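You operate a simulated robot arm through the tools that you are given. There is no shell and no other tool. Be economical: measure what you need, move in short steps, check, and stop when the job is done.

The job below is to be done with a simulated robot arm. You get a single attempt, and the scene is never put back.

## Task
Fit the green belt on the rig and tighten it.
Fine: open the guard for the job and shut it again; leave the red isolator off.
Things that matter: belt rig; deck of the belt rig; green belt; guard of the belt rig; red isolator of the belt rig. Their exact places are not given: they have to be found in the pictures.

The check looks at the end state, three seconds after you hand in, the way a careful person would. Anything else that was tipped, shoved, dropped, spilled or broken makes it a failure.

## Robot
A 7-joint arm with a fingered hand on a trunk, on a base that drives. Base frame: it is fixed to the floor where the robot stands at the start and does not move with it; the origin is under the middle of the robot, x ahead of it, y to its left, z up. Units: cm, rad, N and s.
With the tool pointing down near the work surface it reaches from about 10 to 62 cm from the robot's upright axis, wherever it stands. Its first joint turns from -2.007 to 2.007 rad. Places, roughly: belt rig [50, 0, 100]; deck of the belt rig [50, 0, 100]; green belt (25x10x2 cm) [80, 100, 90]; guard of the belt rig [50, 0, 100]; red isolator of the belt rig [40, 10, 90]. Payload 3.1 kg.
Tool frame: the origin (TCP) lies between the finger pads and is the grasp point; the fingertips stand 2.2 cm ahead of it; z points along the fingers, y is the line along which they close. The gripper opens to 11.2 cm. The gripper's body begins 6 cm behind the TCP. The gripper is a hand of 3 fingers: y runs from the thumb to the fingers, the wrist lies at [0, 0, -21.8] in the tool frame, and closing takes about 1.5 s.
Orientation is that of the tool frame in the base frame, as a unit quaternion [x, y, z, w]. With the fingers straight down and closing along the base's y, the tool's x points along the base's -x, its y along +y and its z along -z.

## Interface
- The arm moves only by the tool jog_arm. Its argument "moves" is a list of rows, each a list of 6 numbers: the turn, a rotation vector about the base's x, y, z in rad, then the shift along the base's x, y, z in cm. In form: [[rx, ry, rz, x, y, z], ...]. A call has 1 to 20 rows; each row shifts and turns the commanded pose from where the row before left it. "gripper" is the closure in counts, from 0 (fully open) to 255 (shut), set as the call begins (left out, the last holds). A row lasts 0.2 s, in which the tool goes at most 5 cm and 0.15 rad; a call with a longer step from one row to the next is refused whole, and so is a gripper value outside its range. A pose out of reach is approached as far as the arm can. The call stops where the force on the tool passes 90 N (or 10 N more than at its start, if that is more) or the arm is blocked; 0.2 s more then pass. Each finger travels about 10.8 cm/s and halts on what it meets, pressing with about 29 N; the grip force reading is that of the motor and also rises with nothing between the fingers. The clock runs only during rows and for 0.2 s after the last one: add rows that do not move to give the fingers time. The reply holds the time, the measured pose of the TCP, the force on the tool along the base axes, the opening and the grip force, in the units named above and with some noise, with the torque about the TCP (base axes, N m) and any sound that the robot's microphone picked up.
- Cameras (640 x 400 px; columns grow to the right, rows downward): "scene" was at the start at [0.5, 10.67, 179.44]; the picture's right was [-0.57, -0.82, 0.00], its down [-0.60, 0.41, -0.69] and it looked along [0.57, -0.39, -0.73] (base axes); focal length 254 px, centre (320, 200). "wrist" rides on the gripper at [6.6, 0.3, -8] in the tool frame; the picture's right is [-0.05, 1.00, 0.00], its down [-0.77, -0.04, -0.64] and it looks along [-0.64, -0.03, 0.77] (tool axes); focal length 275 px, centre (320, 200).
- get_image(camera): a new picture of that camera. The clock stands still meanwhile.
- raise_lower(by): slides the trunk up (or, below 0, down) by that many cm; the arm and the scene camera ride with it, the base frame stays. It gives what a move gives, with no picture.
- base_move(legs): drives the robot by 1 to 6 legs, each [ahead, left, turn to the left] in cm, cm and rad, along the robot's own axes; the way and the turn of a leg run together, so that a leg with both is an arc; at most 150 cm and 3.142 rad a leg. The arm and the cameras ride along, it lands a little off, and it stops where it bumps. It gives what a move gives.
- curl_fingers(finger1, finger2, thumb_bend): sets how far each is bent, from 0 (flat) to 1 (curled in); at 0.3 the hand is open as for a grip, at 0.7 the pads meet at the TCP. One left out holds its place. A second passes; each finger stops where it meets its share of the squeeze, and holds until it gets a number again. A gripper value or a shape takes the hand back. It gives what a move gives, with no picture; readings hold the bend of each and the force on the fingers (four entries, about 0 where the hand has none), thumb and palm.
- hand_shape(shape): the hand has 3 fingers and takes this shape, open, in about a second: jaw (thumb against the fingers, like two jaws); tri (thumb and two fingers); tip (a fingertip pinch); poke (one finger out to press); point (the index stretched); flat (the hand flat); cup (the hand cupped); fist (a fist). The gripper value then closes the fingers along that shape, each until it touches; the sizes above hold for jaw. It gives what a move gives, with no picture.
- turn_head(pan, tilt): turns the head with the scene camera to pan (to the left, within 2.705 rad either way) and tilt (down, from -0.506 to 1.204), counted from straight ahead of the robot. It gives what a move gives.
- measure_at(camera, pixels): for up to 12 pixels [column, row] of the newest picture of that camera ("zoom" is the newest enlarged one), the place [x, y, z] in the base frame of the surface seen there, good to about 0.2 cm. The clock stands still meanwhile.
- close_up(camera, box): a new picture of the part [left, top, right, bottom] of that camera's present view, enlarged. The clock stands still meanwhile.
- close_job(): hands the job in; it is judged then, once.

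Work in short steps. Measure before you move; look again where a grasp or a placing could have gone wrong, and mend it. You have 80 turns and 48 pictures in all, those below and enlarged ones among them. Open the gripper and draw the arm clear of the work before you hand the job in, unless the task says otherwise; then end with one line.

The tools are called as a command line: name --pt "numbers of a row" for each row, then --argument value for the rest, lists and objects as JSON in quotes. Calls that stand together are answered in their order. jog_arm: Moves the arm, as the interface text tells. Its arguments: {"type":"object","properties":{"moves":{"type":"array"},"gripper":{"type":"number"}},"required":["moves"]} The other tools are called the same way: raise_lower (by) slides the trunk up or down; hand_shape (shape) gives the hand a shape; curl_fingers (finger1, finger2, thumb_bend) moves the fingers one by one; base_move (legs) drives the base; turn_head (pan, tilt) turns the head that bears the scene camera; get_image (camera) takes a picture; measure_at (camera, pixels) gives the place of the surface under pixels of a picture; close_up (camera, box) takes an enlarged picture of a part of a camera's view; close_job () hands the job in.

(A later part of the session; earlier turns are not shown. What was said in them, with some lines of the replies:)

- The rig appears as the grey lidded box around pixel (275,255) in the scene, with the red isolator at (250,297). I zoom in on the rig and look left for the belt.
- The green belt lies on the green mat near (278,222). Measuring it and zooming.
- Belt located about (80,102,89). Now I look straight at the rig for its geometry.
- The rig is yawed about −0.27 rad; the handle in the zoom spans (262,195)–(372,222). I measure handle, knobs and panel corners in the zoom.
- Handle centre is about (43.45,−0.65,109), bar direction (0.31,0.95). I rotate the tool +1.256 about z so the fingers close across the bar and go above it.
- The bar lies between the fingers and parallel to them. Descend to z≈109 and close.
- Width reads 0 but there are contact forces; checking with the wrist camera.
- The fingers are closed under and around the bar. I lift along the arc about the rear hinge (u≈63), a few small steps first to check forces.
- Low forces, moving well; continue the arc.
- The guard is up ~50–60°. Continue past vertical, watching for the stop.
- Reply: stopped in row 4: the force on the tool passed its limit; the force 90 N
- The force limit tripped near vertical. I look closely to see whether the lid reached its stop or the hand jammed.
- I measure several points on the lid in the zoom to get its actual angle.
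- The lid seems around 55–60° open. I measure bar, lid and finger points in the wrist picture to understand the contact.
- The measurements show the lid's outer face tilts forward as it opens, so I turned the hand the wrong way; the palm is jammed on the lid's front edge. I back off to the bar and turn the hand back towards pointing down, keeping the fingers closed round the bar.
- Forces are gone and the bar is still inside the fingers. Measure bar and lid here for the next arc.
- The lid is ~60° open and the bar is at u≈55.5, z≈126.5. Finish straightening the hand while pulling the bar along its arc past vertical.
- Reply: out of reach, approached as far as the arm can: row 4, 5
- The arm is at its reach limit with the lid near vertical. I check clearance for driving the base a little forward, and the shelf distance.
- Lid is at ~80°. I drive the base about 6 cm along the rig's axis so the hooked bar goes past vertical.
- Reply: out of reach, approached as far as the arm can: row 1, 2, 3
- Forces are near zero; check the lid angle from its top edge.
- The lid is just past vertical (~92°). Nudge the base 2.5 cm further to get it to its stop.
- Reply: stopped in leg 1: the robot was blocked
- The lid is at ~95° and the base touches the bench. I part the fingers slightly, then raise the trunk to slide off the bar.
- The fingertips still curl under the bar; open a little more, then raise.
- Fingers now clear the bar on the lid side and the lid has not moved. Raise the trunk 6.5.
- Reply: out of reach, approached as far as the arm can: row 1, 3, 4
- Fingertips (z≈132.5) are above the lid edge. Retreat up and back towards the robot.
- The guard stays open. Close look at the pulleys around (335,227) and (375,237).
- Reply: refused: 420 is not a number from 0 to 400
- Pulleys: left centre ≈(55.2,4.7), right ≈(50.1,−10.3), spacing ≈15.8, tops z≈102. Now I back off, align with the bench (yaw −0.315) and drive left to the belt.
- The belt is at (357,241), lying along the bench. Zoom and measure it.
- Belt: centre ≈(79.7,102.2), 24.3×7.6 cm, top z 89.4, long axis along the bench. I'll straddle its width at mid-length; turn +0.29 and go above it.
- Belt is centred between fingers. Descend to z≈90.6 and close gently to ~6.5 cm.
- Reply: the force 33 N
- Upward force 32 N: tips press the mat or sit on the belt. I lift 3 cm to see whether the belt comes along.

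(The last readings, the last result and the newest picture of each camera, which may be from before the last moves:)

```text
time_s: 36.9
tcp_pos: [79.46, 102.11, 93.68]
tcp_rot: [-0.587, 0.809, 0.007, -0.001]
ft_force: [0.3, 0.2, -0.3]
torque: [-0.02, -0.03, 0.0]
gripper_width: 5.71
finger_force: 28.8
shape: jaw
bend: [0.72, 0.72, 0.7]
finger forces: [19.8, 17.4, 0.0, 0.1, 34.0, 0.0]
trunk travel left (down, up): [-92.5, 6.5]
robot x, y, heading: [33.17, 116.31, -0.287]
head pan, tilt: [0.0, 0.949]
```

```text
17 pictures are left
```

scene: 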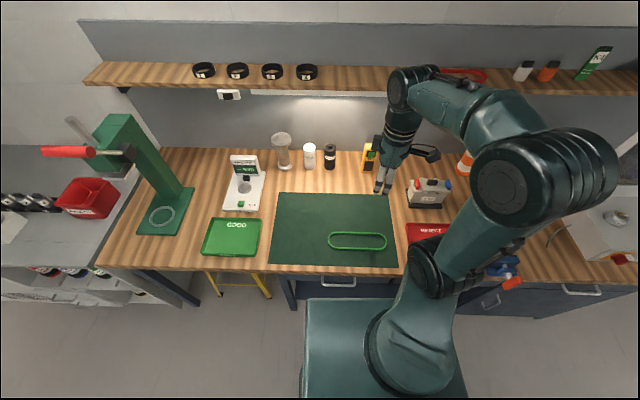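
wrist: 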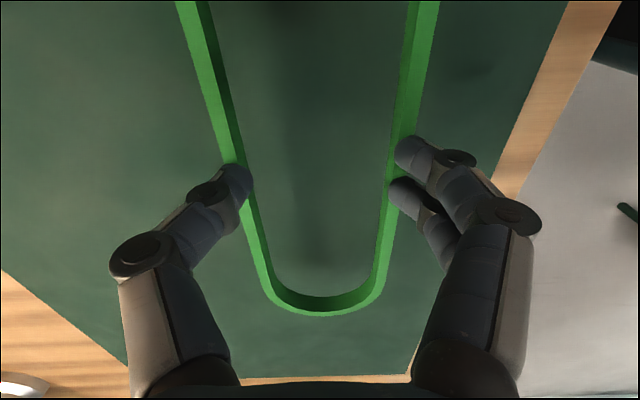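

The belt is held and rides with the hand. Lift it well clear and drive back right to the rig.

jog_arm --pt "0 0 0 0 0 3" --pt "0 0 0 0 0 4" --pt "0 0 0 0 0 4" --pt "0 0 0 0 0 4" --pt "0 0 0 0 0 4" --pt "0 0 0 0 0 4" --pt "0 0 0 0 0 4" --pt "0 0 0 0 0 3" --pt "0 0 0 0 0 0"

base_move --legs '[[0, -108.2, 0]]'

get_image --camera "scene"

```text
time_s: 38.9
tcp_pos: [79.61, 102.15, 123.57]
tcp_rot: [-0.587, 0.809, 0.006, -0.001]
ft_force: [-1.0, -0.3, 0.1]
torque: [-0.03, -0.02, 0.02]
gripper_width: 5.7
finger_force: 29.1
shape: jaw
bend: [0.72, 0.72, 0.7]
finger forces: [12.7, 12.8, 0.0, 0.1, 27.6, 0.0]
trunk travel left (down, up): [-92.5, 6.5]
robot x, y, heading: [33.41, 116.1, -0.284]
head pan, tilt: [0.0, 0.949]
```

```text
time_s: 44.6
tcp_pos: [48.21, -3.81, 123.57]
tcp_rot: [-0.589, 0.808, 0.006, 0.0]
ft_force: [0.4, 0.9, -0.4]
torque: [-0.03, -0.01, 0.02]
gripper_width: 5.68
finger_force: 28.6
shape: jaw
bend: [0.72, 0.72, 0.7]
finger forces: [12.7, 12.6, 0.0, 0.1, 27.5, 0.0]
trunk travel left (down, up): [-92.5, 6.5]
robot x, y, heading: [1.73, 10.31, -0.285]
head pan, tilt: [0.0, 0.949]
```

```text
16 pictures are left
```

scene: 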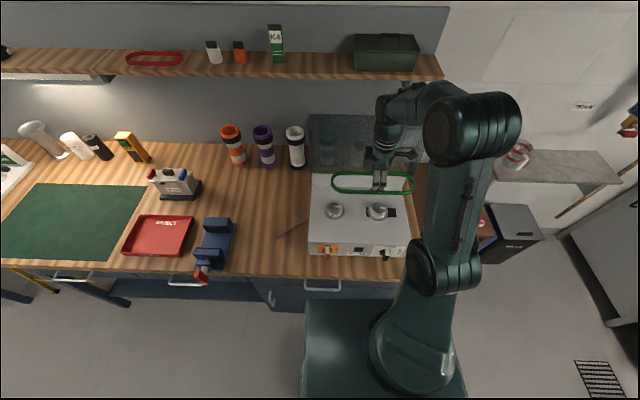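

Belt is over the rig. Zoom to measure belt and both pulleys from here.

close_up --camera "scene" --box '[308, 163, 420, 233]'

measure_at --camera "zoom" --pixels '[[131, 112], [134, 108], [602, 103], [250, 64], [250, 140], [540, 145], [150, 270], [197, 270], [173, 252], [150, 305], [395, 262], [398, 290]]'

```text
5.71 times, centred on (364, 198) of scene
```

zoom: 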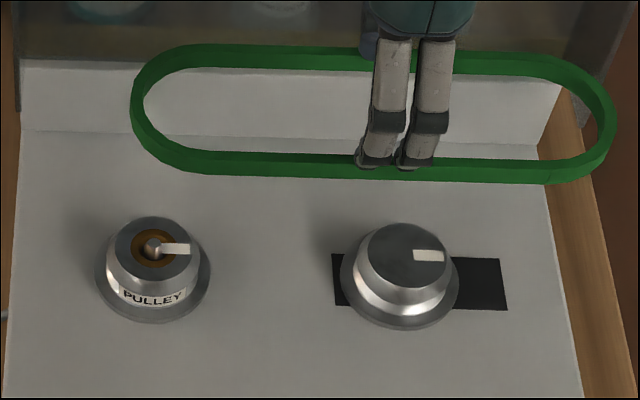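

```text
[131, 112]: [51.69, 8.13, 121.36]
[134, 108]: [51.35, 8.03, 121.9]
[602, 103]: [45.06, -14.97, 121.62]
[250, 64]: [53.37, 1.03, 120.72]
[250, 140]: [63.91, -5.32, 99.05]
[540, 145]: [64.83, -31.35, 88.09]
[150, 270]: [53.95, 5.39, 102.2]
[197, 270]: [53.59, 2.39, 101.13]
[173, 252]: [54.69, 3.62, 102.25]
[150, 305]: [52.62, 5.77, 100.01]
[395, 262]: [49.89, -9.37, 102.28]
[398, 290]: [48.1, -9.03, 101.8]
```

Belt centre ≈ TCP (within 0.3), pulley midpoint ≈(52.64,−2.7). Move above it, belt bottom about 1.3 cm above the pulley tops.

jog_arm --pt "0 0 0 1.1 0.22 -3" --pt "0 0 0 1.1 0.22 -3" --pt "0 0 0 1.1 0.22 -3" --pt "0 0 0 1.1 0.24 -3" --pt "0 0 0 0 0 -3" --pt "0 0 0 0 0 -1.3" --pt "0 0 0 0 0 0"

close_up --camera "scene" --box '[308, 170, 420, 240]'

get_image --camera "wrist"

```text
time_s: 46.2
tcp_pos: [52.58, -2.94, 107.28]
tcp_rot: [-0.588, 0.809, 0.006, -0.001]
ft_force: [0.5, -0.3, -1.4]
torque: [-0.02, -0.01, 0.0]
gripper_width: 5.7
finger_force: 28.3
shape: jaw
bend: [0.72, 0.72, 0.7]
finger forces: [12.5, 12.5, 0.0, 0.0, 26.9, 0.0]
trunk travel left (down, up): [-92.5, 6.5]
robot x, y, heading: [1.42, 10.46, -0.288]
head pan, tilt: [0.0, 0.949]
```

```text
5.71 times, centred on (364, 205) of scene
```

zoom: 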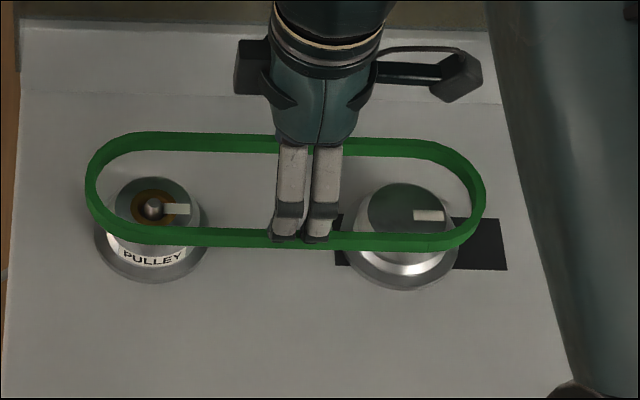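

```text
13 pictures are left
```

wrist: 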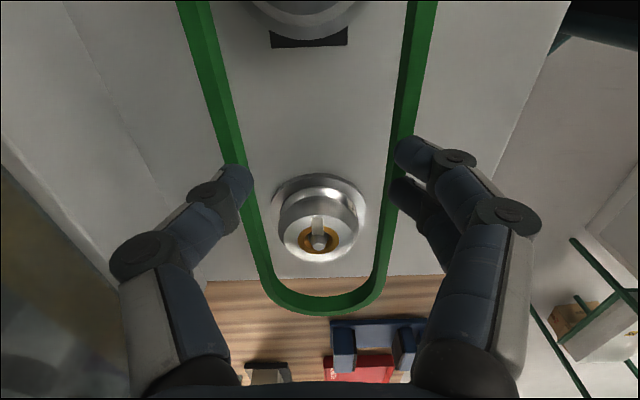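

Measure belt ends and sides in this zoom to compute its exact offset.

measure_at --camera "zoom" --pixels '[[88, 180], [96, 188], [484, 190], [476, 188], [200, 134], [400, 141], [200, 238], [380, 240], [200, 150], [140, 132], [430, 143], [150, 238]]'

```text
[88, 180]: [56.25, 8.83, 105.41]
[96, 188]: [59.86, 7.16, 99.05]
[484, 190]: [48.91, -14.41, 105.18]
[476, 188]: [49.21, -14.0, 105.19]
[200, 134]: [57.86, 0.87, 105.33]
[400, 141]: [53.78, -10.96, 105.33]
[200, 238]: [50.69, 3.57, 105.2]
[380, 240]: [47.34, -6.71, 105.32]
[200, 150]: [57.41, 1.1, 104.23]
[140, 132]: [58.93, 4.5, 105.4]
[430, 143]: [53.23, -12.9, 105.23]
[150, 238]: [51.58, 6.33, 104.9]
```

Belt is aligned within ~0.1 cm in both directions. Lower slowly in small steps, watching force.

jog_arm --pt "0 0 0 0 0 -0.8" --pt "0 0 0 0 0 -0.7" --pt "0 0 0 0 0 -0.5" --pt "0 0 0 0 0 -0.5" --pt "0 0 0 0 0 -0.4" --pt "0 0 0 0 0 -0.4" --pt "0 0 0 0 0 0"

jog_arm --pt "0 0 0 0 0 -0.3" --pt "0 0 0 0 0 -0.3" --pt "0 0 0 0 0 -0.3" --pt "0 0 0 0 0 0"

close_up --camera "scene" --box '[308, 170, 420, 240]'

```text
time_s: 47.8
tcp_pos: [52.66, -2.83, 103.99]
tcp_rot: [-0.588, 0.809, 0.006, -0.001]
ft_force: [-0.3, 0.5, -0.9]
torque: [-0.02, 0.04, 0.03]
gripper_width: 5.69
finger_force: 28.9
shape: jaw
bend: [0.72, 0.72, 0.7]
finger forces: [12.6, 12.6, 0.1, 0.0, 26.9, 0.1]
trunk travel left (down, up): [-92.5, 6.5]
robot x, y, heading: [1.93, 10.12, -0.285]
head pan, tilt: [0.0, 0.949]
```

```text
time_s: 48.8
tcp_pos: [52.62, -2.97, 103.01]
tcp_rot: [-0.589, 0.808, 0.006, -0.001]
ft_force: [0.0, 0.5, -0.3]
torque: [-0.01, 0.02, -0.01]
gripper_width: 5.7
finger_force: 28.9
shape: jaw
bend: [0.72, 0.72, 0.7]
finger forces: [12.6, 12.5, 0.0, 0.0, 26.7, 0.0]
trunk travel left (down, up): [-92.5, 6.5]
robot x, y, heading: [1.74, 10.41, -0.288]
head pan, tilt: [0.0, 0.949]
```

```text
5.71 times, centred on (364, 205) of scene
```

zoom: 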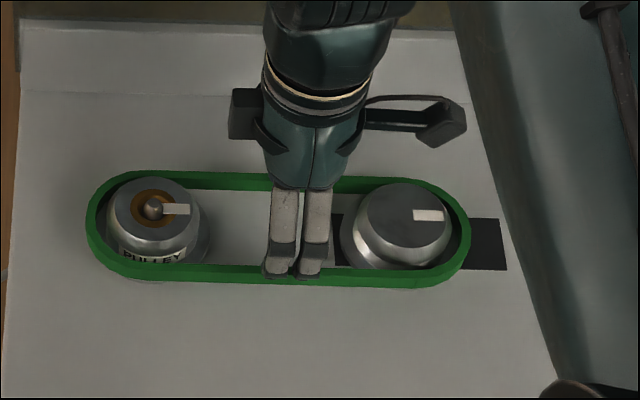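

The belt is around both pulleys. Lower a touch more to contact, then open and withdraw.

jog_arm --pt "0 0 0 0 0 -0.2" --pt "0 0 0 0 0 -0.15" --pt "0 0 0 0 0 0"

jog_arm --pt "0 0 0 0 0 0" --pt "0 0 0 0 0 0" --pt "0 0 0 0 0 0" --pt "0 0 0 0 0 0" --gripper 40

jog_arm --pt "0 0 0 0 0 1" --pt "0 0 0 0 0 2" --pt "0 0 0 0 0 4" --pt "0 0 0 -1 0 4.5" --pt "0 0 0 -1 0 4.5" --pt "0 0 0 -3 1 3" --pt "0 0 0 -4 1 1" --pt "0 0 0 -4 1 0" --pt "0 0 0 0 0 0"

close_up --camera "scene" --box '[300, 170, 428, 260]'

```text
time_s: 49.6
tcp_pos: [52.6, -2.89, 102.79]
tcp_rot: [-0.588, 0.809, 0.005, 0.001]
ft_force: [-0.2, -1.1, 7.5]
torque: [-0.17, -0.18, -0.09]
gripper_width: 5.68
finger_force: 29.3
shape: jaw
bend: [0.72, 0.72, 0.7]
finger forces: [12.8, 12.6, 0.0, 0.0, 27.0, 0.0]
trunk travel left (down, up): [-92.5, 6.5]
robot x, y, heading: [1.86, 10.36, -0.283]
head pan, tilt: [0.0, 0.949]
```

```text
time_s: 50.6
tcp_pos: [52.54, -2.82, 102.66]
tcp_rot: [-0.588, 0.809, 0.007, -0.001]
ft_force: [1.0, -0.4, -2.0]
torque: [0.01, 0.01, -0.02]
gripper_width: 9.44
finger_force: 0.0
shape: jaw
bend: [0.55, 0.55, 0.51]
finger forces: [0.0, 0.0, 0.0, 0.1, 0.0, 0.0]
trunk travel left (down, up): [-92.5, 6.5]
robot x, y, heading: [1.85, 10.22, -0.287]
head pan, tilt: [0.0, 0.949]
```

```text
time_s: 52.6
tcp_pos: [39.32, 0.13, 122.64]
tcp_rot: [-0.589, 0.808, 0.006, -0.001]
ft_force: [0.1, -0.4, 1.0]
torque: [0.01, 0.02, 0.0]
gripper_width: 9.43
finger_force: 0.2
shape: jaw
bend: [0.55, 0.55, 0.51]
finger forces: [0.0, 0.0, 0.0, 0.0, 0.0, 0.0]
trunk travel left (down, up): [-92.5, 6.5]
robot x, y, heading: [1.8, 10.22, -0.284]
head pan, tilt: [0.0, 0.949]
```

```text
4.44 times, centred on (364, 215) of scene
```

zoom: 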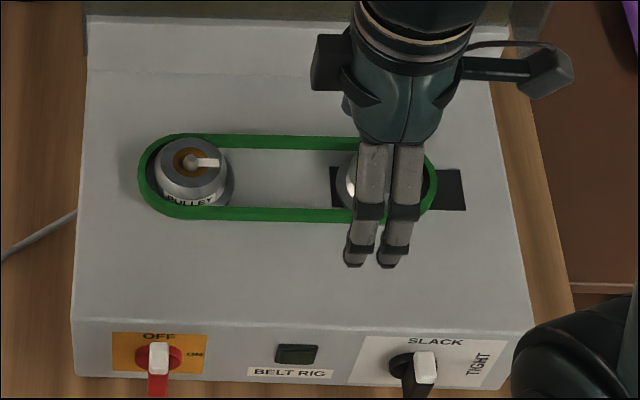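

The belt sits round both pulleys. Now the tension knob (SLACK→TIGHT, clockwise). I back the base off and line it up with the knob, then look at it.

base_move --legs '[[-22, -7, -0.03]]'

turn_head --pan 0.1 --tilt 0.85

jog_arm --pt "0 0 -0.14 -1.5 1 0" --pt "0 0 -0.14 -1.5 1 0" --pt "0 0 -0.14 -1.5 1 0" --pt "0 0 -0.14 -1.5 1 0" --pt "0 0 -0.14 0 0 0" --pt "0 0 -0.14 0 0 0" --pt "0 0 -0.14 0 0 0" --pt "0 0 -0.14 0 0 0" --pt "0 0 -0.14 0 0 0" --pt "0 0 -0.14 0 0 0" --pt "0 0 -0.14 0 0 0" --pt "0 0 -0.031 0 0 0"

close_up --camera "scene" --box '[260, 110, 420, 210]'

```text
time_s: 54.3
tcp_pos: [16.21, -1.32, 122.61]
tcp_rot: [-0.575, 0.818, 0.007, 0.0]
ft_force: [0.1, -0.7, 0.8]
torque: [-0.02, 0.02, 0.01]
gripper_width: 9.4
finger_force: 0.0
shape: jaw
bend: [0.55, 0.55, 0.51]
finger forces: [0.0, 0.0, 0.0, 0.1, 0.0, 0.1]
trunk travel left (down, up): [-92.5, 6.5]
robot x, y, heading: [-21.36, 10.1, -0.325]
head pan, tilt: [0.0, 0.949]
```

```text
time_s: 55.0
tcp_pos: [16.15, -1.32, 122.71]
tcp_rot: [-0.574, 0.819, 0.006, -0.001]
ft_force: [0.4, -0.8, 0.1]
torque: [0.0, -0.01, 0.02]
gripper_width: 9.41
finger_force: 0.1
shape: jaw
bend: [0.55, 0.55, 0.51]
finger forces: [0.1, 0.0, 0.0, 0.0, 0.1, 0.1]
trunk travel left (down, up): [-92.5, 6.5]
robot x, y, heading: [-21.16, 10.5, -0.32]
head pan, tilt: [0.099, 0.85]
```

```text
time_s: 57.6
tcp_pos: [10.16, 2.69, 122.68]
tcp_rot: [0.174, 0.985, 0.004, 0.003]
ft_force: [0.5, 0.5, 0.2]
torque: [-0.01, 0.01, 0.0]
gripper_width: 9.42
finger_force: 0.1
shape: jaw
bend: [0.55, 0.55, 0.51]
finger forces: [0.1, 0.1, 0.0, 0.0, 0.0, 0.0]
trunk travel left (down, up): [-92.5, 6.5]
robot x, y, heading: [-20.85, 10.16, -0.317]
head pan, tilt: [0.099, 0.85]
```

```text
4.00 times, centred on (340, 160) of scene
```

zoom: 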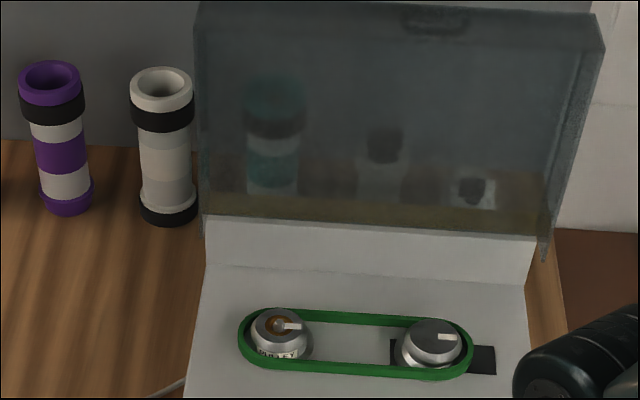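

The belt lies properly around both pulleys. Now pitch the hand up to point forward along the rig's axis, keeping the home roll, then lower the trunk for a front view.

jog_arm --pt "-0.0443 -0.1358 0 2.6 -1.06 0.22" --pt "-0.0443 -0.1358 0 2.55 -1.04 0.66" --pt "-0.0443 -0.1358 0 2.42 -1.0 1.09" --pt "-0.0443 -0.1358 0 2.25 -0.94 1.49" --pt "-0.0443 -0.1358 0 2.02 -0.87 1.86" --pt "-0.0443 -0.1358 0 1.75 -0.78 2.2" --pt "-0.0443 -0.1358 0 1.42 -0.67 2.49" --pt "-0.0443 -0.1358 0 1.07 -0.56 2.73" --pt "-0.0443 -0.1358 0 0.69 -0.43 2.93" --pt "-0.0443 -0.1358 0 0.28 -0.3 3.05" --pt "-0.0443 -0.1358 0 -0.15 -0.16 3.08" --pt "0 0 0.035 0 0 0" --gripper 100

raise_lower --by -38

turn_head --pan 0.0 --tilt 0.55

get_image --camera "scene"

```text
time_s: 60.2
tcp_pos: [27.19, -5.22, 144.64]
tcp_rot: [0.106, 0.696, -0.084, 0.705]
ft_force: [1.2, -0.6, -1.0]
torque: [0.02, -0.02, -0.02]
gripper_width: 6.85
finger_force: 0.1
shape: jaw
bend: [0.71, 0.71, 0.7]
finger forces: [0.0, 0.0, 0.0, 0.0, 0.0, 0.1]
trunk travel left (down, up): [-92.5, 6.5]
robot x, y, heading: [-21.19, 10.1, -0.326]
head pan, tilt: [0.099, 0.85]
```

```text
time_s: 63.8
tcp_pos: [27.21, -5.18, 106.54]
tcp_rot: [0.106, 0.697, -0.084, 0.705]
ft_force: [-0.5, 0.7, -0.2]
torque: [0.0, -0.02, 0.02]
gripper_width: 6.85
finger_force: 0.0
shape: jaw
bend: [0.71, 0.71, 0.7]
finger forces: [0.0, 0.0, 0.0, 0.0, 0.1, 0.0]
trunk travel left (down, up): [-54.5, 44.5]
robot x, y, heading: [-21.07, 10.49, -0.325]
head pan, tilt: [0.099, 0.85]
```

```text
time_s: 64.6
tcp_pos: [27.24, -5.26, 106.59]
tcp_rot: [0.105, 0.697, -0.085, 0.705]
ft_force: [0.5, 0.5, 0.0]
torque: [0.03, -0.02, 0.0]
gripper_width: 6.85
finger_force: 0.1
shape: jaw
bend: [0.71, 0.71, 0.7]
finger forces: [0.1, 0.1, 0.0, 0.0, 0.1, 0.1]
trunk travel left (down, up): [-54.5, 44.5]
robot x, y, heading: [-20.57, 9.97, -0.32]
head pan, tilt: [0.0, 0.55]
```

```text
9 pictures are left
```

scene: 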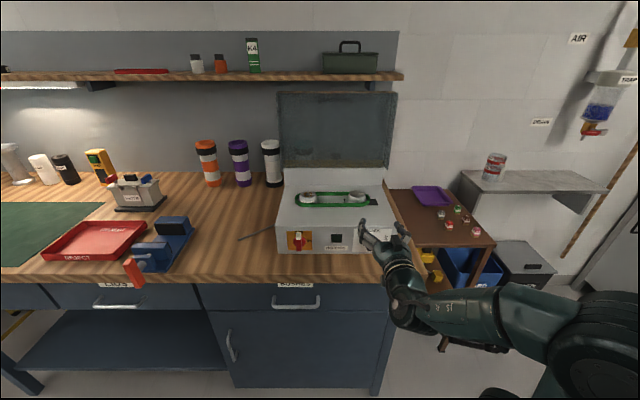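

The hand points forward in front of the knob. Correct yaw by −0.045 and lower to knob height, then look through the wrist camera.

jog_arm --pt "0 0 -0.045 0 0 -3" --pt "0 0 0 0 0 -3.5" --pt "0 0 0 0 0 -3.5" --pt "0 0 0 0 0 0"

get_image --camera "wrist"

```text
time_s: 65.6
tcp_pos: [27.18, -5.39, 96.69]
tcp_rot: [0.121, 0.694, -0.1, 0.703]
ft_force: [-0.1, 0.0, -0.2]
torque: [0.02, 0.02, 0.0]
gripper_width: 6.82
finger_force: 0.1
shape: jaw
bend: [0.71, 0.71, 0.7]
finger forces: [0.1, 0.1, 0.0, 0.0, 0.1, 0.0]
trunk travel left (down, up): [-54.5, 44.5]
robot x, y, heading: [-20.83, 9.7, -0.324]
head pan, tilt: [0.0, 0.55]
```

```text
8 pictures are left
```

wrist: 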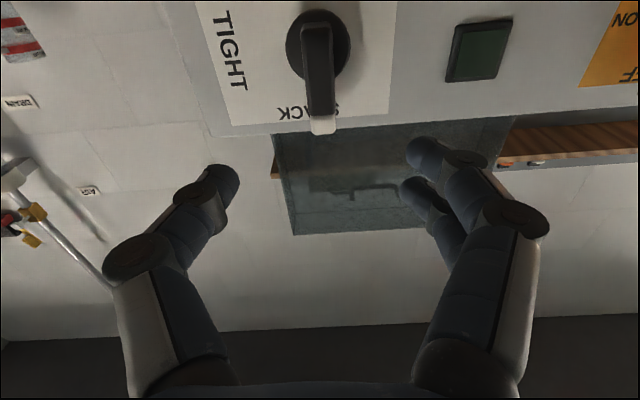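

The knob is at (318,45) (image upside down): a bar from the hub towards SLACK with a white tip at (322,125). Measure it.

measure_at --camera "wrist" --pixels '[[318, 30], [318, 45], [318, 70], [320, 95], [320, 110], [323, 123], [292, 45], [346, 45], [318, 12], [270, 70], [306, 85], [334, 85]]'

```text
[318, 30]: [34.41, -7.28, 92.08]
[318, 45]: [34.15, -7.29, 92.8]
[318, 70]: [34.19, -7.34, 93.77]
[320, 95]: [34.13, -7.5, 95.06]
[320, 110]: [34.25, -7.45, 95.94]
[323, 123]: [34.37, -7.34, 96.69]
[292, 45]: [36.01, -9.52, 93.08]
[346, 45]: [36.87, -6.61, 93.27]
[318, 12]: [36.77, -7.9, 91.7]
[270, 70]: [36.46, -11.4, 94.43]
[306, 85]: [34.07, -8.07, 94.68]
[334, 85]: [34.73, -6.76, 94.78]
```

Knob axis ≈ (v 3.65, z 93.2); bar spans z 92–97, 1.35 cm wide, front at u≈34.7. Advance with fingers either side of it, tool axis at z≈94.2, then close.

jog_arm --pt "0 0 0 0 0.3 -2.5" --pt "0 0 0 1.7 -0.55 0" --pt "0 0 0 1.7 -0.55 0" --pt "0 0 0 1.4 -0.45 0" --pt "0 0 0 1.4 -0.45 0" --pt "0 0 0 0 0 0"

jog_arm --pt "0 0 0 0 0 0" --pt "0 0 0 0 0 0" --pt "0 0 0 0 0 0" --pt "0 0 0 0 0 0" --pt "0 0 0 0 0 0" --gripper 230

get_image --camera "wrist"

```text
time_s: 67.0
tcp_pos: [33.52, -6.64, 94.16]
tcp_rot: [0.121, 0.694, -0.1, 0.703]
ft_force: [0.0, 0.9, 0.3]
torque: [0.0, -0.02, -0.01]
gripper_width: 6.87
finger_force: 0.1
shape: jaw
bend: [0.71, 0.71, 0.7]
finger forces: [0.0, 0.0, 0.0, 0.0, 0.1, 0.0]
trunk travel left (down, up): [-54.5, 44.5]
robot x, y, heading: [-20.94, 9.97, -0.321]
head pan, tilt: [0.0, 0.55]
```

```text
time_s: 68.2
tcp_pos: [33.4, -6.78, 94.12]
tcp_rot: [0.122, 0.694, -0.1, 0.703]
ft_force: [-2.2, -2.1, 0.4]
torque: [0.01, 0.01, -0.06]
gripper_width: 1.22
finger_force: 0.0
shape: jaw
bend: [0.72, 0.72, 0.7]
finger forces: [0.0, 0.1, 0.0, 0.1, 3.3, 0.1]
trunk travel left (down, up): [-54.5, 44.5]
robot x, y, heading: [-21.33, 10.08, -0.326]
head pan, tilt: [0.0, 0.55]
```

```text
7 pictures are left
```

wrist: 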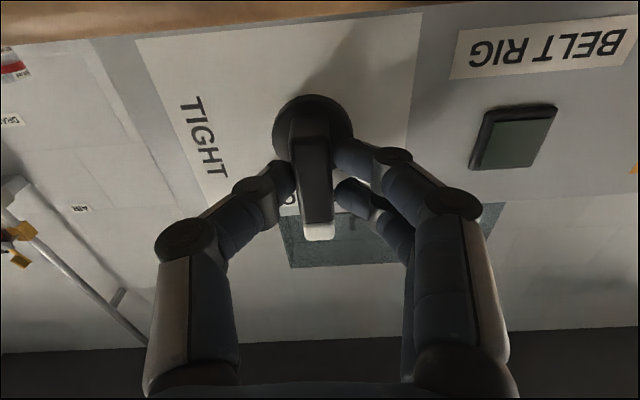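

The fingers straddle the bar. Close firmly and turn clockwise about the knob axis, first half.

jog_arm --pt "0 0 0 0 0 0" --pt "0 0 0 0 0 0" --pt "0 0 0 0 0 0" --gripper 255

jog_arm --pt "0.1236 -0.0403 0 -0.04 -0.115 0.025" --pt "0.1236 -0.0403 0 -0.04 -0.118 0.008" --pt "0.1236 -0.0403 0 -0.04 -0.118 -0.007" --pt "0.1236 -0.0403 0 -0.04 -0.115 -0.024" --pt "0.1236 -0.0403 0 -0.04 -0.112 -0.039" --pt "0.1236 -0.0403 0 -0.03 -0.105 -0.053"

```text
time_s: 69.0
tcp_pos: [33.53, -6.87, 94.21]
tcp_rot: [0.122, 0.694, -0.099, 0.703]
ft_force: [1.3, -3.7, 1.1]
torque: [-0.03, -0.04, -0.03]
gripper_width: 0.98
finger_force: 28.9
shape: jaw
bend: [0.71, 0.71, 0.7]
finger forces: [12.6, 12.6, 0.0, 0.1, 26.8, 0.0]
trunk travel left (down, up): [-54.5, 44.5]
robot x, y, heading: [-21.21, 10.41, -0.318]
head pan, tilt: [0.0, 0.55]
```

```text
time_s: 70.4
tcp_pos: [33.23, -7.41, 94.12]
tcp_rot: [0.378, 0.595, 0.174, 0.687]
ft_force: [6.2, 6.2, 4.3]
torque: [-0.04, -0.12, 0.13]
gripper_width: 0.9
finger_force: 29.0
shape: jaw
bend: [0.71, 0.71, 0.7]
finger forces: [16.2, 16.2, 0.1, 0.0, 24.0, 0.0]
trunk travel left (down, up): [-54.5, 44.5]
robot x, y, heading: [-21.01, 9.97, -0.32]
head pan, tilt: [0.0, 0.55]
```

Small forces, turning smoothly; second half with a little extra to reach the TIGHT end.

jog_arm --pt "0.1236 -0.0403 0 -0.03 -0.099 -0.068" --pt "0.1236 -0.0403 0 -0.03 -0.09 -0.08" --pt "0.1236 -0.0403 0 -0.03 -0.08 -0.093" --pt "0.1236 -0.0403 0 -0.02 -0.067 -0.102" --pt "0.1236 -0.0403 0 -0.02 -0.053 -0.11" --pt "0.1236 -0.0403 0 -0.015 -0.04 -0.12" --pt "0.06 -0.02 0 0 0 -0.05" --pt "0 0 0 0 0 0"

get_image --camera "wrist"

```text
time_s: 72.2
tcp_pos: [33.13, -7.66, 93.49]
tcp_rot: [0.59, 0.389, 0.438, 0.556]
ft_force: [8.1, 5.5, 14.0]
torque: [-0.21, -0.27, 0.11]
gripper_width: 0.88
finger_force: 29.0
shape: jaw
bend: [0.71, 0.71, 0.7]
finger forces: [16.4, 18.5, 0.0, 0.1, 21.1, 0.0]
trunk travel left (down, up): [-54.5, 44.5]
robot x, y, heading: [-21.24, 9.9, -0.323]
head pan, tilt: [0.0, 0.55]
```

```text
6 pictures are left
```

wrist: 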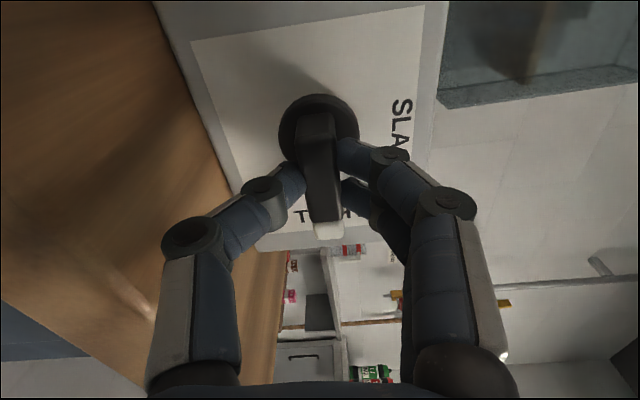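

The pointer now covers TIGHT (turned ~93°). Release slightly, withdraw along −u, and check the belt and knob.

jog_arm --pt "0 0 0 0 0 0" --pt "0 0 0 0 0 0" --pt "0 0 0 0 0 0" --gripper 185

jog_arm --pt "0 0 0 -1 0.31 0" --pt "0 0 0 -2 0.62 0" --pt "0 0 0 -3 1 0" --pt "0 0 0 -4 1.3 0" --pt "0 0 0 0 0 0"

raise_lower --by 44.3

turn_head --pan 0.1 --tilt 0.85

close_up --camera "scene" --box '[250, 110, 410, 230]'

```text
time_s: 73.0
tcp_pos: [32.99, -7.99, 93.21]
tcp_rot: [0.591, 0.389, 0.437, 0.555]
ft_force: [-1.1, -0.5, -0.2]
torque: [-0.01, 0.05, 0.02]
gripper_width: 3.02
finger_force: 0.0
shape: jaw
bend: [0.73, 0.73, 0.7]
finger forces: [0.0, 0.0, 0.0, 0.1, 1.1, 0.0]
trunk travel left (down, up): [-54.5, 44.5]
robot x, y, heading: [-21.1, 10.15, -0.325]
head pan, tilt: [0.0, 0.55]
```

```text
time_s: 74.2
tcp_pos: [25.74, -7.17, 95.12]
tcp_rot: [0.592, 0.39, 0.429, 0.559]
ft_force: [0.4, 0.3, -1.0]
torque: [-0.01, 0.0, 0.0]
gripper_width: 3.04
finger_force: 0.1
shape: jaw
bend: [0.73, 0.73, 0.7]
finger forces: [0.1, 0.0, 0.0, 0.0, 0.0, 0.1]
out of reach, approached as far as the arm can: row 3, 4
trunk travel left (down, up): [-54.5, 44.5]
robot x, y, heading: [-21.14, 9.9, -0.323]
head pan, tilt: [0.0, 0.55]
```

```text
refused: 44.3 is not a number from -40 to 40
```

```text
time_s: 75.0
tcp_pos: [25.76, -7.26, 95.22]
tcp_rot: [0.592, 0.39, 0.428, 0.56]
ft_force: [-0.9, 0.6, -0.2]
torque: [0.02, 0.0, 0.03]
gripper_width: 3.05
finger_force: 0.1
shape: jaw
bend: [0.73, 0.73, 0.7]
finger forces: [0.0, 0.1, 0.0, 0.0, 0.0, 0.0]
trunk travel left (down, up): [-54.5, 44.5]
robot x, y, heading: [-21.22, 9.76, -0.325]
head pan, tilt: [0.099, 0.85]
```

```text
3.33 times, centred on (330, 170) of scene
```

zoom: 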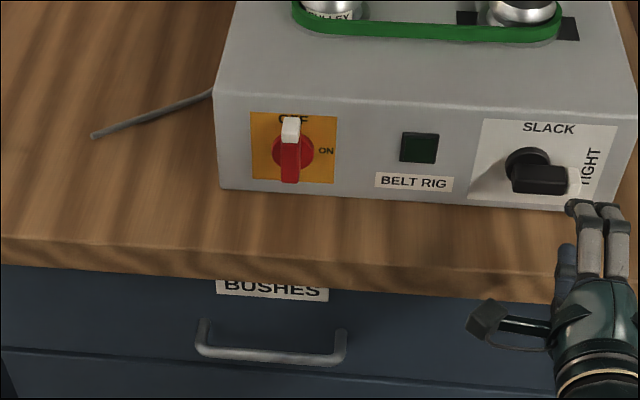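

Knob shows TIGHT, isolator still OFF, belt in place. Raise the trunk and pitch the hand back down, fingers closing along the rig's depth axis.

raise_lower --by 40

raise_lower --by 4.4

jog_arm --pt "0.0443 0.1358 0 0.94 -0.31 -1.08" --pt "0.0443 0.1358 0 0.51 -0.17 -1.05" --pt "0.0443 0.1358 0 0.1 -0.03 -0.93" --pt "0.0443 0.1358 0 -0.28 0.09 -0.73" --pt "0.0443 0.1358 0 -0.63 0.2 -0.49" --pt "0.0443 0.1358 0 -0.95 0.31 -0.2" --pt "0.0443 0.1358 0 -1.23 0.4 0.14" --pt "0.0443 0.1358 0 -1.46 0.47 0.51" --pt "0.0443 0.1358 0 -1.63 0.53 0.91" --pt "0.0443 0.1358 0 -1.75 0.57 1.34" --pt "0.0443 0.1358 0 -1.81 0.59 1.78" --pt "0 0 0 0 0 0" --gripper 120

```text
time_s: 78.9
tcp_pos: [25.67, -7.41, 135.17]
tcp_rot: [0.593, 0.388, 0.428, 0.561]
ft_force: [-0.4, 0.7, 0.2]
torque: [-0.01, 0.0, -0.01]
gripper_width: 3.03
finger_force: 0.1
shape: jaw
bend: [0.73, 0.73, 0.7]
finger forces: [0.1, 0.0, 0.0, 0.0, 0.0, 0.1]
trunk travel left (down, up): [-94.5, 4.5]
robot x, y, heading: [-21.22, 9.6, -0.325]
head pan, tilt: [0.099, 0.85]
```

```text
time_s: 79.7
tcp_pos: [25.7, -7.33, 139.58]
tcp_rot: [0.593, 0.389, 0.427, 0.56]
ft_force: [0.5, 0.4, -0.3]
torque: [-0.01, 0.0, 0.04]
gripper_width: 3.05
finger_force: 0.0
shape: jaw
bend: [0.73, 0.73, 0.7]
finger forces: [0.0, 0.0, 0.0, 0.0, 0.0, 0.0]
trunk travel left (down, up): [-98.9, 0.1]
robot x, y, heading: [-21.2, 10.37, -0.324]
head pan, tilt: [0.099, 0.85]
```

```text
time_s: 82.3
tcp_pos: [17.29, -4.52, 139.74]
tcp_rot: [0.83, 0.558, -0.01, 0.004]
ft_force: [-0.1, -0.1, -0.5]
torque: [-0.01, 0.0, -0.02]
gripper_width: 5.87
finger_force: 0.0
shape: jaw
bend: [0.72, 0.72, 0.7]
finger forces: [0.0, 0.0, 0.1, 0.0, 0.0, 0.1]
trunk travel left (down, up): [-98.9, 0.1]
robot x, y, heading: [-21.26, 10.22, -0.321]
head pan, tilt: [0.099, 0.85]
```

Orientation good (yaw off by 0.07). Drive forward to bring the hand over the rig in line with the guard handle.

base_move --legs '[[0, 11.8, 0], [32, 0, 0]]'

jog_arm --pt "0 0 0.072 0 0 0" --pt "0 0 0 2.85 -0.93 0" --pt "0 0 0 2.85 -0.93 0" --pt "0 0 0 2.85 -0.93 0" --pt "0 0 0 0 0 0"

```text
time_s: 85.3
tcp_pos: [50.1, -2.66, 139.56]
tcp_rot: [0.828, 0.561, -0.01, 0.003]
ft_force: [-0.6, 0.8, -0.6]
torque: [0.03, 0.06, -0.02]
gripper_width: 5.87
finger_force: 0.1
shape: jaw
bend: [0.72, 0.72, 0.7]
finger forces: [0.0, 0.1, 0.0, 0.0, 0.0, 0.0]
trunk travel left (down, up): [-98.9, 0.1]
robot x, y, heading: [10.77, 11.8, -0.312]
head pan, tilt: [0.099, 0.85]
stopped in leg 2: the robot was blocked; the commanded pose is now the measured one
```

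```text
time_s: 86.5
tcp_pos: [58.11, -5.37, 139.79]
tcp_rot: [0.807, 0.591, -0.01, 0.004]
ft_force: [-0.1, 0.9, -0.2]
torque: [-0.03, 0.03, 0.01]
gripper_width: 5.87
finger_force: 0.0
shape: jaw
bend: [0.72, 0.72, 0.7]
finger forces: [0.1, 0.0, 0.0, 0.1, 0.0, 0.0]
trunk travel left (down, up): [-98.9, 0.1]
robot x, y, heading: [11.05, 11.89, -0.311]
head pan, tilt: [0.099, 0.85]
```

Blocked by the bench at u≈6.8, v is right (12.9). Move the hand over the top of the lid to the handle side at z≈136, then look.

jog_arm --pt "0 0 0 2.6 -0.86 -1" --pt "0 0 0 2.6 -0.86 -1" --pt "0 0 0 2.6 -0.86 -1" --pt "0 0 0 2.6 -0.86 -0.5" --pt "0 0 0 0 0 0"

get_image --camera "wrist"

```text
time_s: 87.7
tcp_pos: [68.19, -8.68, 136.49]
tcp_rot: [0.807, 0.591, -0.009, 0.004]
ft_force: [-0.3, -0.2, -0.1]
torque: [0.02, -0.03, -0.01]
gripper_width: 5.87
finger_force: 0.0
shape: jaw
bend: [0.72, 0.72, 0.7]
finger forces: [0.1, 0.1, 0.0, 0.0, 0.1, 0.0]
trunk travel left (down, up): [-98.9, 0.1]
robot x, y, heading: [10.91, 11.57, -0.317]
head pan, tilt: [0.099, 0.85]
```

```text
4 pictures are left
```

wrist: 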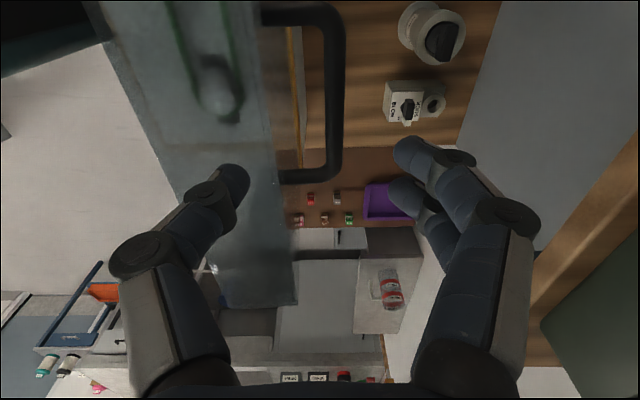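

The bar (335,90) lies between thumb and fingers, the lid just left of it. Measure both.

measure_at --camera "wrist" --pixels '[[336, 60], [336, 100], [333, 150], [300, 178], [280, 150], [285, 250], [295, 14], [262, 60], [330, 165], [270, 130]]'

```text
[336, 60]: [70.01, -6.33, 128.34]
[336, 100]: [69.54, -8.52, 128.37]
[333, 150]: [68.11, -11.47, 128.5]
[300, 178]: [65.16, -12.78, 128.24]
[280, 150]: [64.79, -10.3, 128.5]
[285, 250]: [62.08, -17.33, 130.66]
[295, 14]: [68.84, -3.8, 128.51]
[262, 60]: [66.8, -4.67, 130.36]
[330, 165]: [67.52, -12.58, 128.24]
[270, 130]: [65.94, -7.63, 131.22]
```

Bar centre at u≈68.8, z≈127.7; thumb gap to the lid is ~2.8 cm. Narrow the hand, shift +1.3 cm along u and descend.

jog_arm --pt "0 0 0 0.62 -0.2 0" --pt "0 0 0 0.62 -0.2 0" --pt "0 0 0 0 0 -1" --pt "0 0 0 0 0 -1.5" --pt "0 0 0 0 0 -1.5" --pt "0 0 0 0 0 -1.5" --pt "0 0 0 0 0 -1.5" --pt "0 0 0 0 0 -1.3" --pt "0 0 0 0 0 0" --gripper 172

jog_arm --pt "0 0 0 0 0 0" --pt "0 0 0 0 0 0" --pt "0 0 0 0 0 0" --pt "0 0 0 0 0 0" --gripper 255

```text
time_s: 89.7
tcp_pos: [69.8, -9.23, 128.15]
tcp_rot: [0.807, 0.59, -0.01, 0.005]
ft_force: [-0.4, 0.3, 1.0]
torque: [0.03, 0.02, -0.01]
gripper_width: 3.78
finger_force: 0.0
shape: jaw
bend: [0.73, 0.73, 0.7]
finger forces: [0.1, 0.0, 0.1, 0.0, 3.4, 0.1]
trunk travel left (down, up): [-98.9, 0.1]
robot x, y, heading: [10.8, 12.0, -0.312]
head pan, tilt: [0.099, 0.85]
```

```text
time_s: 90.7
tcp_pos: [69.72, -9.14, 128.04]
tcp_rot: [0.806, 0.591, -0.01, 0.004]
ft_force: [-6.3, 2.2, -13.3]
torque: [0.22, 0.53, 0.0]
gripper_width: 0.52
finger_force: 29.0
shape: jaw
bend: [0.66, 0.65, 0.75]
finger forces: [5.5, 5.4, 0.0, 0.0, 60.6, 0.0]
trunk travel left (down, up): [-98.9, 0.1]
robot x, y, heading: [10.91, 11.84, -0.317]
head pan, tilt: [0.099, 0.85]
```

Bar gripped. From three bar positions the hinge is at (u 64.2, z 105.2), R 23.0. Follow the closing arc, first part.

jog_arm --pt "0 0 0 -2.19 0.71 0.36" --pt "0 0 0 -2.28 0.74 0.13" --pt "0 0 0 -2.28 0.74 -0.13" --pt "0 0 0 -2.26 0.74 -0.37" --pt "0 0 0 -2.22 0.72 -0.62"

```text
time_s: 91.9
tcp_pos: [59.13, -5.6, 127.07]
tcp_rot: [0.807, 0.59, -0.011, 0.003]
ft_force: [7.2, -1.4, -25.2]
torque: [-0.08, -0.31, -0.01]
gripper_width: 0.0
finger_force: 28.5
shape: jaw
bend: [0.65, 0.65, 0.73]
finger forces: [9.9, 10.0, 0.0, 0.1, 23.6, 0.1]
trunk travel left (down, up): [-98.9, 0.1]
robot x, y, heading: [11.47, 11.91, -0.319]
head pan, tilt: [0.099, 0.85]
```

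Moving well, ~25 N downward pull; I bias slightly lower and continue.

jog_arm --pt "0 0 0 -2.13 0.69 -1.2" --pt "0 0 0 -2.04 0.67 -1.3" --pt "0 0 0 -1.92 0.63 -1.31" --pt "0 0 0 -1.78 0.58 -1.52" --pt "0 0 0 -1.62 0.53 -1.7"

```text
time_s: 93.1
tcp_pos: [49.42, -2.54, 120.3]
tcp_rot: [0.807, 0.591, -0.011, 0.005]
ft_force: [7.9, -1.2, -9.9]
torque: [-0.03, -0.08, -0.07]
gripper_width: 0.04
finger_force: 28.5
shape: jaw
bend: [0.66, 0.66, 0.73]
finger forces: [0.0, 0.1, 0.1, 0.0, 0.0, 0.1]
trunk travel left (down, up): [-98.9, 0.1]
robot x, y, heading: [10.89, 11.86, -0.315]
head pan, tilt: [0.099, 0.85]
```

On the arc at ~43°, forces low. Complete the closing.

jog_arm --pt "0 0 0 -1.45 0.47 -1.87" --pt "0 0 0 -1.25 0.41 -2.02" --pt "0 0 0 -1.04 0.34 -2.15" --pt "0 0 0 -0.83 0.27 -2.1" --pt "0 0 0 -0.5 0.16 -1.8" --pt "0 0 0 -0.25 0.08 -1.0" --pt "0 0 0 0 0 0"

```text
time_s: 94.7
tcp_pos: [43.94, -0.93, 109.12]
tcp_rot: [0.807, 0.59, -0.012, 0.004]
ft_force: [15.4, -2.5, -6.2]
torque: [0.01, -0.02, 0.01]
gripper_width: 0.0
finger_force: 29.2
shape: jaw
bend: [0.66, 0.66, 0.74]
finger forces: [2.8, 1.1, 0.0, 0.0, 0.1, 0.0]
trunk travel left (down, up): [-98.9, 0.1]
robot x, y, heading: [11.34, 12.04, -0.316]
head pan, tilt: [0.099, 0.85]
```

At the original grip position; press down gently to seat the guard.

jog_arm --pt "0 0 0 -0.3 0.1 -0.4" --pt "0 0 0 0 0 -0.4" --pt "0 0 0 0 0 -0.3" --pt "0 0 0 0 0 0"

close_up --camera "scene" --box '[230, 150, 450, 290]'

```text
time_s: 95.7
tcp_pos: [43.64, -0.71, 108.16]
tcp_rot: [0.807, 0.591, -0.011, 0.004]
ft_force: [10.2, -4.7, 0.6]
torque: [0.04, 0.1, 0.02]
gripper_width: 0.03
finger_force: 29.2
shape: jaw
bend: [0.68, 0.67, 0.74]
finger forces: [4.9, 4.8, 0.0, 0.0, 0.0, 0.0]
trunk travel left (down, up): [-98.9, 0.1]
robot x, y, heading: [10.87, 11.92, -0.317]
head pan, tilt: [0.099, 0.85]
```

```text
2.86 times, centred on (340, 220) of scene
```

zoom: 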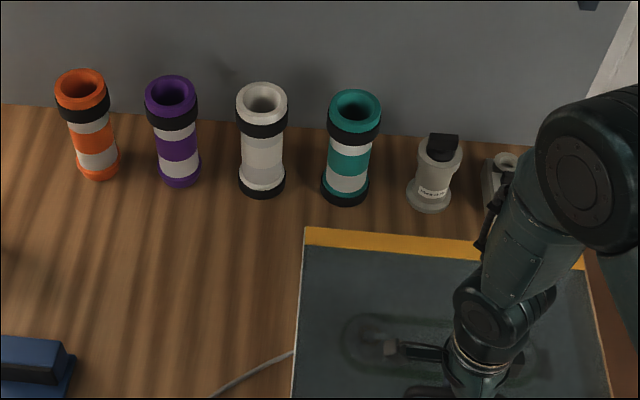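

The guard looks shut, belt visible beneath. Open the fingers, rise clear and back the robot off, then make a final check.

jog_arm --pt "0 0 0 0 0 0.2" --pt "0 0 0 0 0 0" --pt "0 0 0 0 0 0" --pt "0 0 0 0 0 0" --pt "0 0 0 0 0 0" --gripper 60

jog_arm --pt "0 0 0 0 0 1" --pt "0 0 0 0 0 2" --pt "0 0 0 0 0 4" --pt "0 0 0 0 0 4" --pt "0 0 0 0 0 4" --pt "0 0 0 0 0 4" --pt "0 0 0 0 0 4" --pt "0 0 0 0 0 0" --gripper 20

base_move --legs '[[-30, 0, 0]]'

turn_head --pan -0.05 --tilt 0.8

get_image --camera "scene"

```text
time_s: 96.9
tcp_pos: [43.46, -0.57, 108.41]
tcp_rot: [0.806, 0.591, -0.01, 0.005]
ft_force: [0.9, 0.5, 0.2]
torque: [0.01, 0.03, 0.02]
gripper_width: 8.53
finger_force: 0.0
shape: jaw
bend: [0.63, 0.63, 0.59]
finger forces: [0.0, 0.0, 0.0, 0.0, 0.0, 0.0]
trunk travel left (down, up): [-98.9, 0.1]
robot x, y, heading: [11.04, 11.87, -0.313]
head pan, tilt: [0.099, 0.85]
```

```text
time_s: 98.7
tcp_pos: [43.48, -0.64, 131.44]
tcp_rot: [0.806, 0.591, -0.009, 0.004]
ft_force: [0.3, 0.2, 0.9]
torque: [-0.02, -0.01, 0.02]
gripper_width: 10.3
finger_force: 0.0
shape: jaw
bend: [0.45, 0.45, 0.41]
finger forces: [0.0, 0.0, 0.1, 0.0, 0.0, 0.0]
trunk travel left (down, up): [-98.9, 0.1]
robot x, y, heading: [11.15, 12.38, -0.313]
head pan, tilt: [0.099, 0.85]
```

```text
time_s: 100.7
tcp_pos: [15.98, 8.32, 131.4]
tcp_rot: [0.806, 0.592, -0.01, 0.005]
ft_force: [-0.7, 0.7, 0.3]
torque: [0.0, -0.02, -0.01]
gripper_width: 10.32
finger_force: 0.2
shape: jaw
bend: [0.45, 0.45, 0.41]
finger forces: [0.0, 0.0, 0.0, 0.0, 0.0, 0.1]
trunk travel left (down, up): [-98.9, 0.1]
robot x, y, heading: [-16.72, 21.05, -0.312]
head pan, tilt: [0.099, 0.85]
```

```text
time_s: 101.4
tcp_pos: [15.79, 8.27, 131.47]
tcp_rot: [0.806, 0.592, -0.01, 0.005]
ft_force: [0.6, -0.1, 0.5]
torque: [0.0, 0.0, -0.01]
gripper_width: 10.31
finger_force: 0.0
shape: jaw
bend: [0.45, 0.45, 0.41]
finger forces: [0.1, 0.1, 0.0, 0.1, 0.1, 0.0]
trunk travel left (down, up): [-98.9, 0.1]
robot x, y, heading: [-16.84, 20.98, -0.312]
head pan, tilt: [-0.051, 0.799]
```

```text
2 pictures are left
```

scene: 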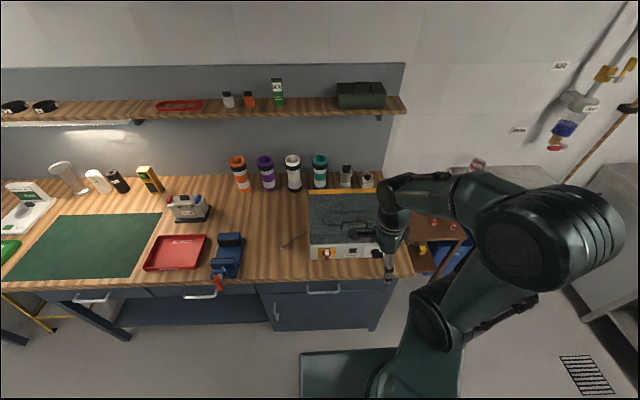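

Everything else is upright. One zoom onto the rig to confirm guard shut, knob and isolator.

close_up --camera "scene" --box '[295, 180, 415, 270]'

measure_at --camera "zoom" --pixels '[[190, 240], [300, 232], [85, 290], [85, 315], [100, 270], [170, 345]]'

```text
4.44 times, centred on (355, 225) of scene
```

zoom: 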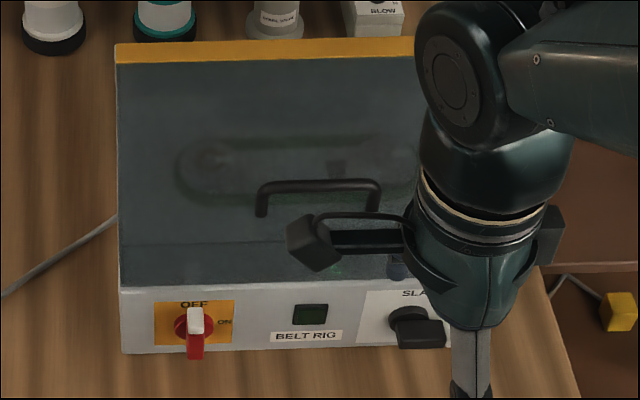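

```text
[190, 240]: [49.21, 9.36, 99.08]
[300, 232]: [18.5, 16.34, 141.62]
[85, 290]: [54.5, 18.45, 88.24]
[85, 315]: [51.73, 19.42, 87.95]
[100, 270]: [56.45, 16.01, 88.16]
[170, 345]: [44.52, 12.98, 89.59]
```

The guard is seated flush, the belt shows beneath it, the knob lies at TIGHT, the isolator is at OFF, and the arm is clear with the hand open. Handing in.

close_job

```text
The job is handed in.
```

The green belt is fitted around both pulleys and the tension knob is turned to TIGHT. The guard is shut again and the red isolator was left off.
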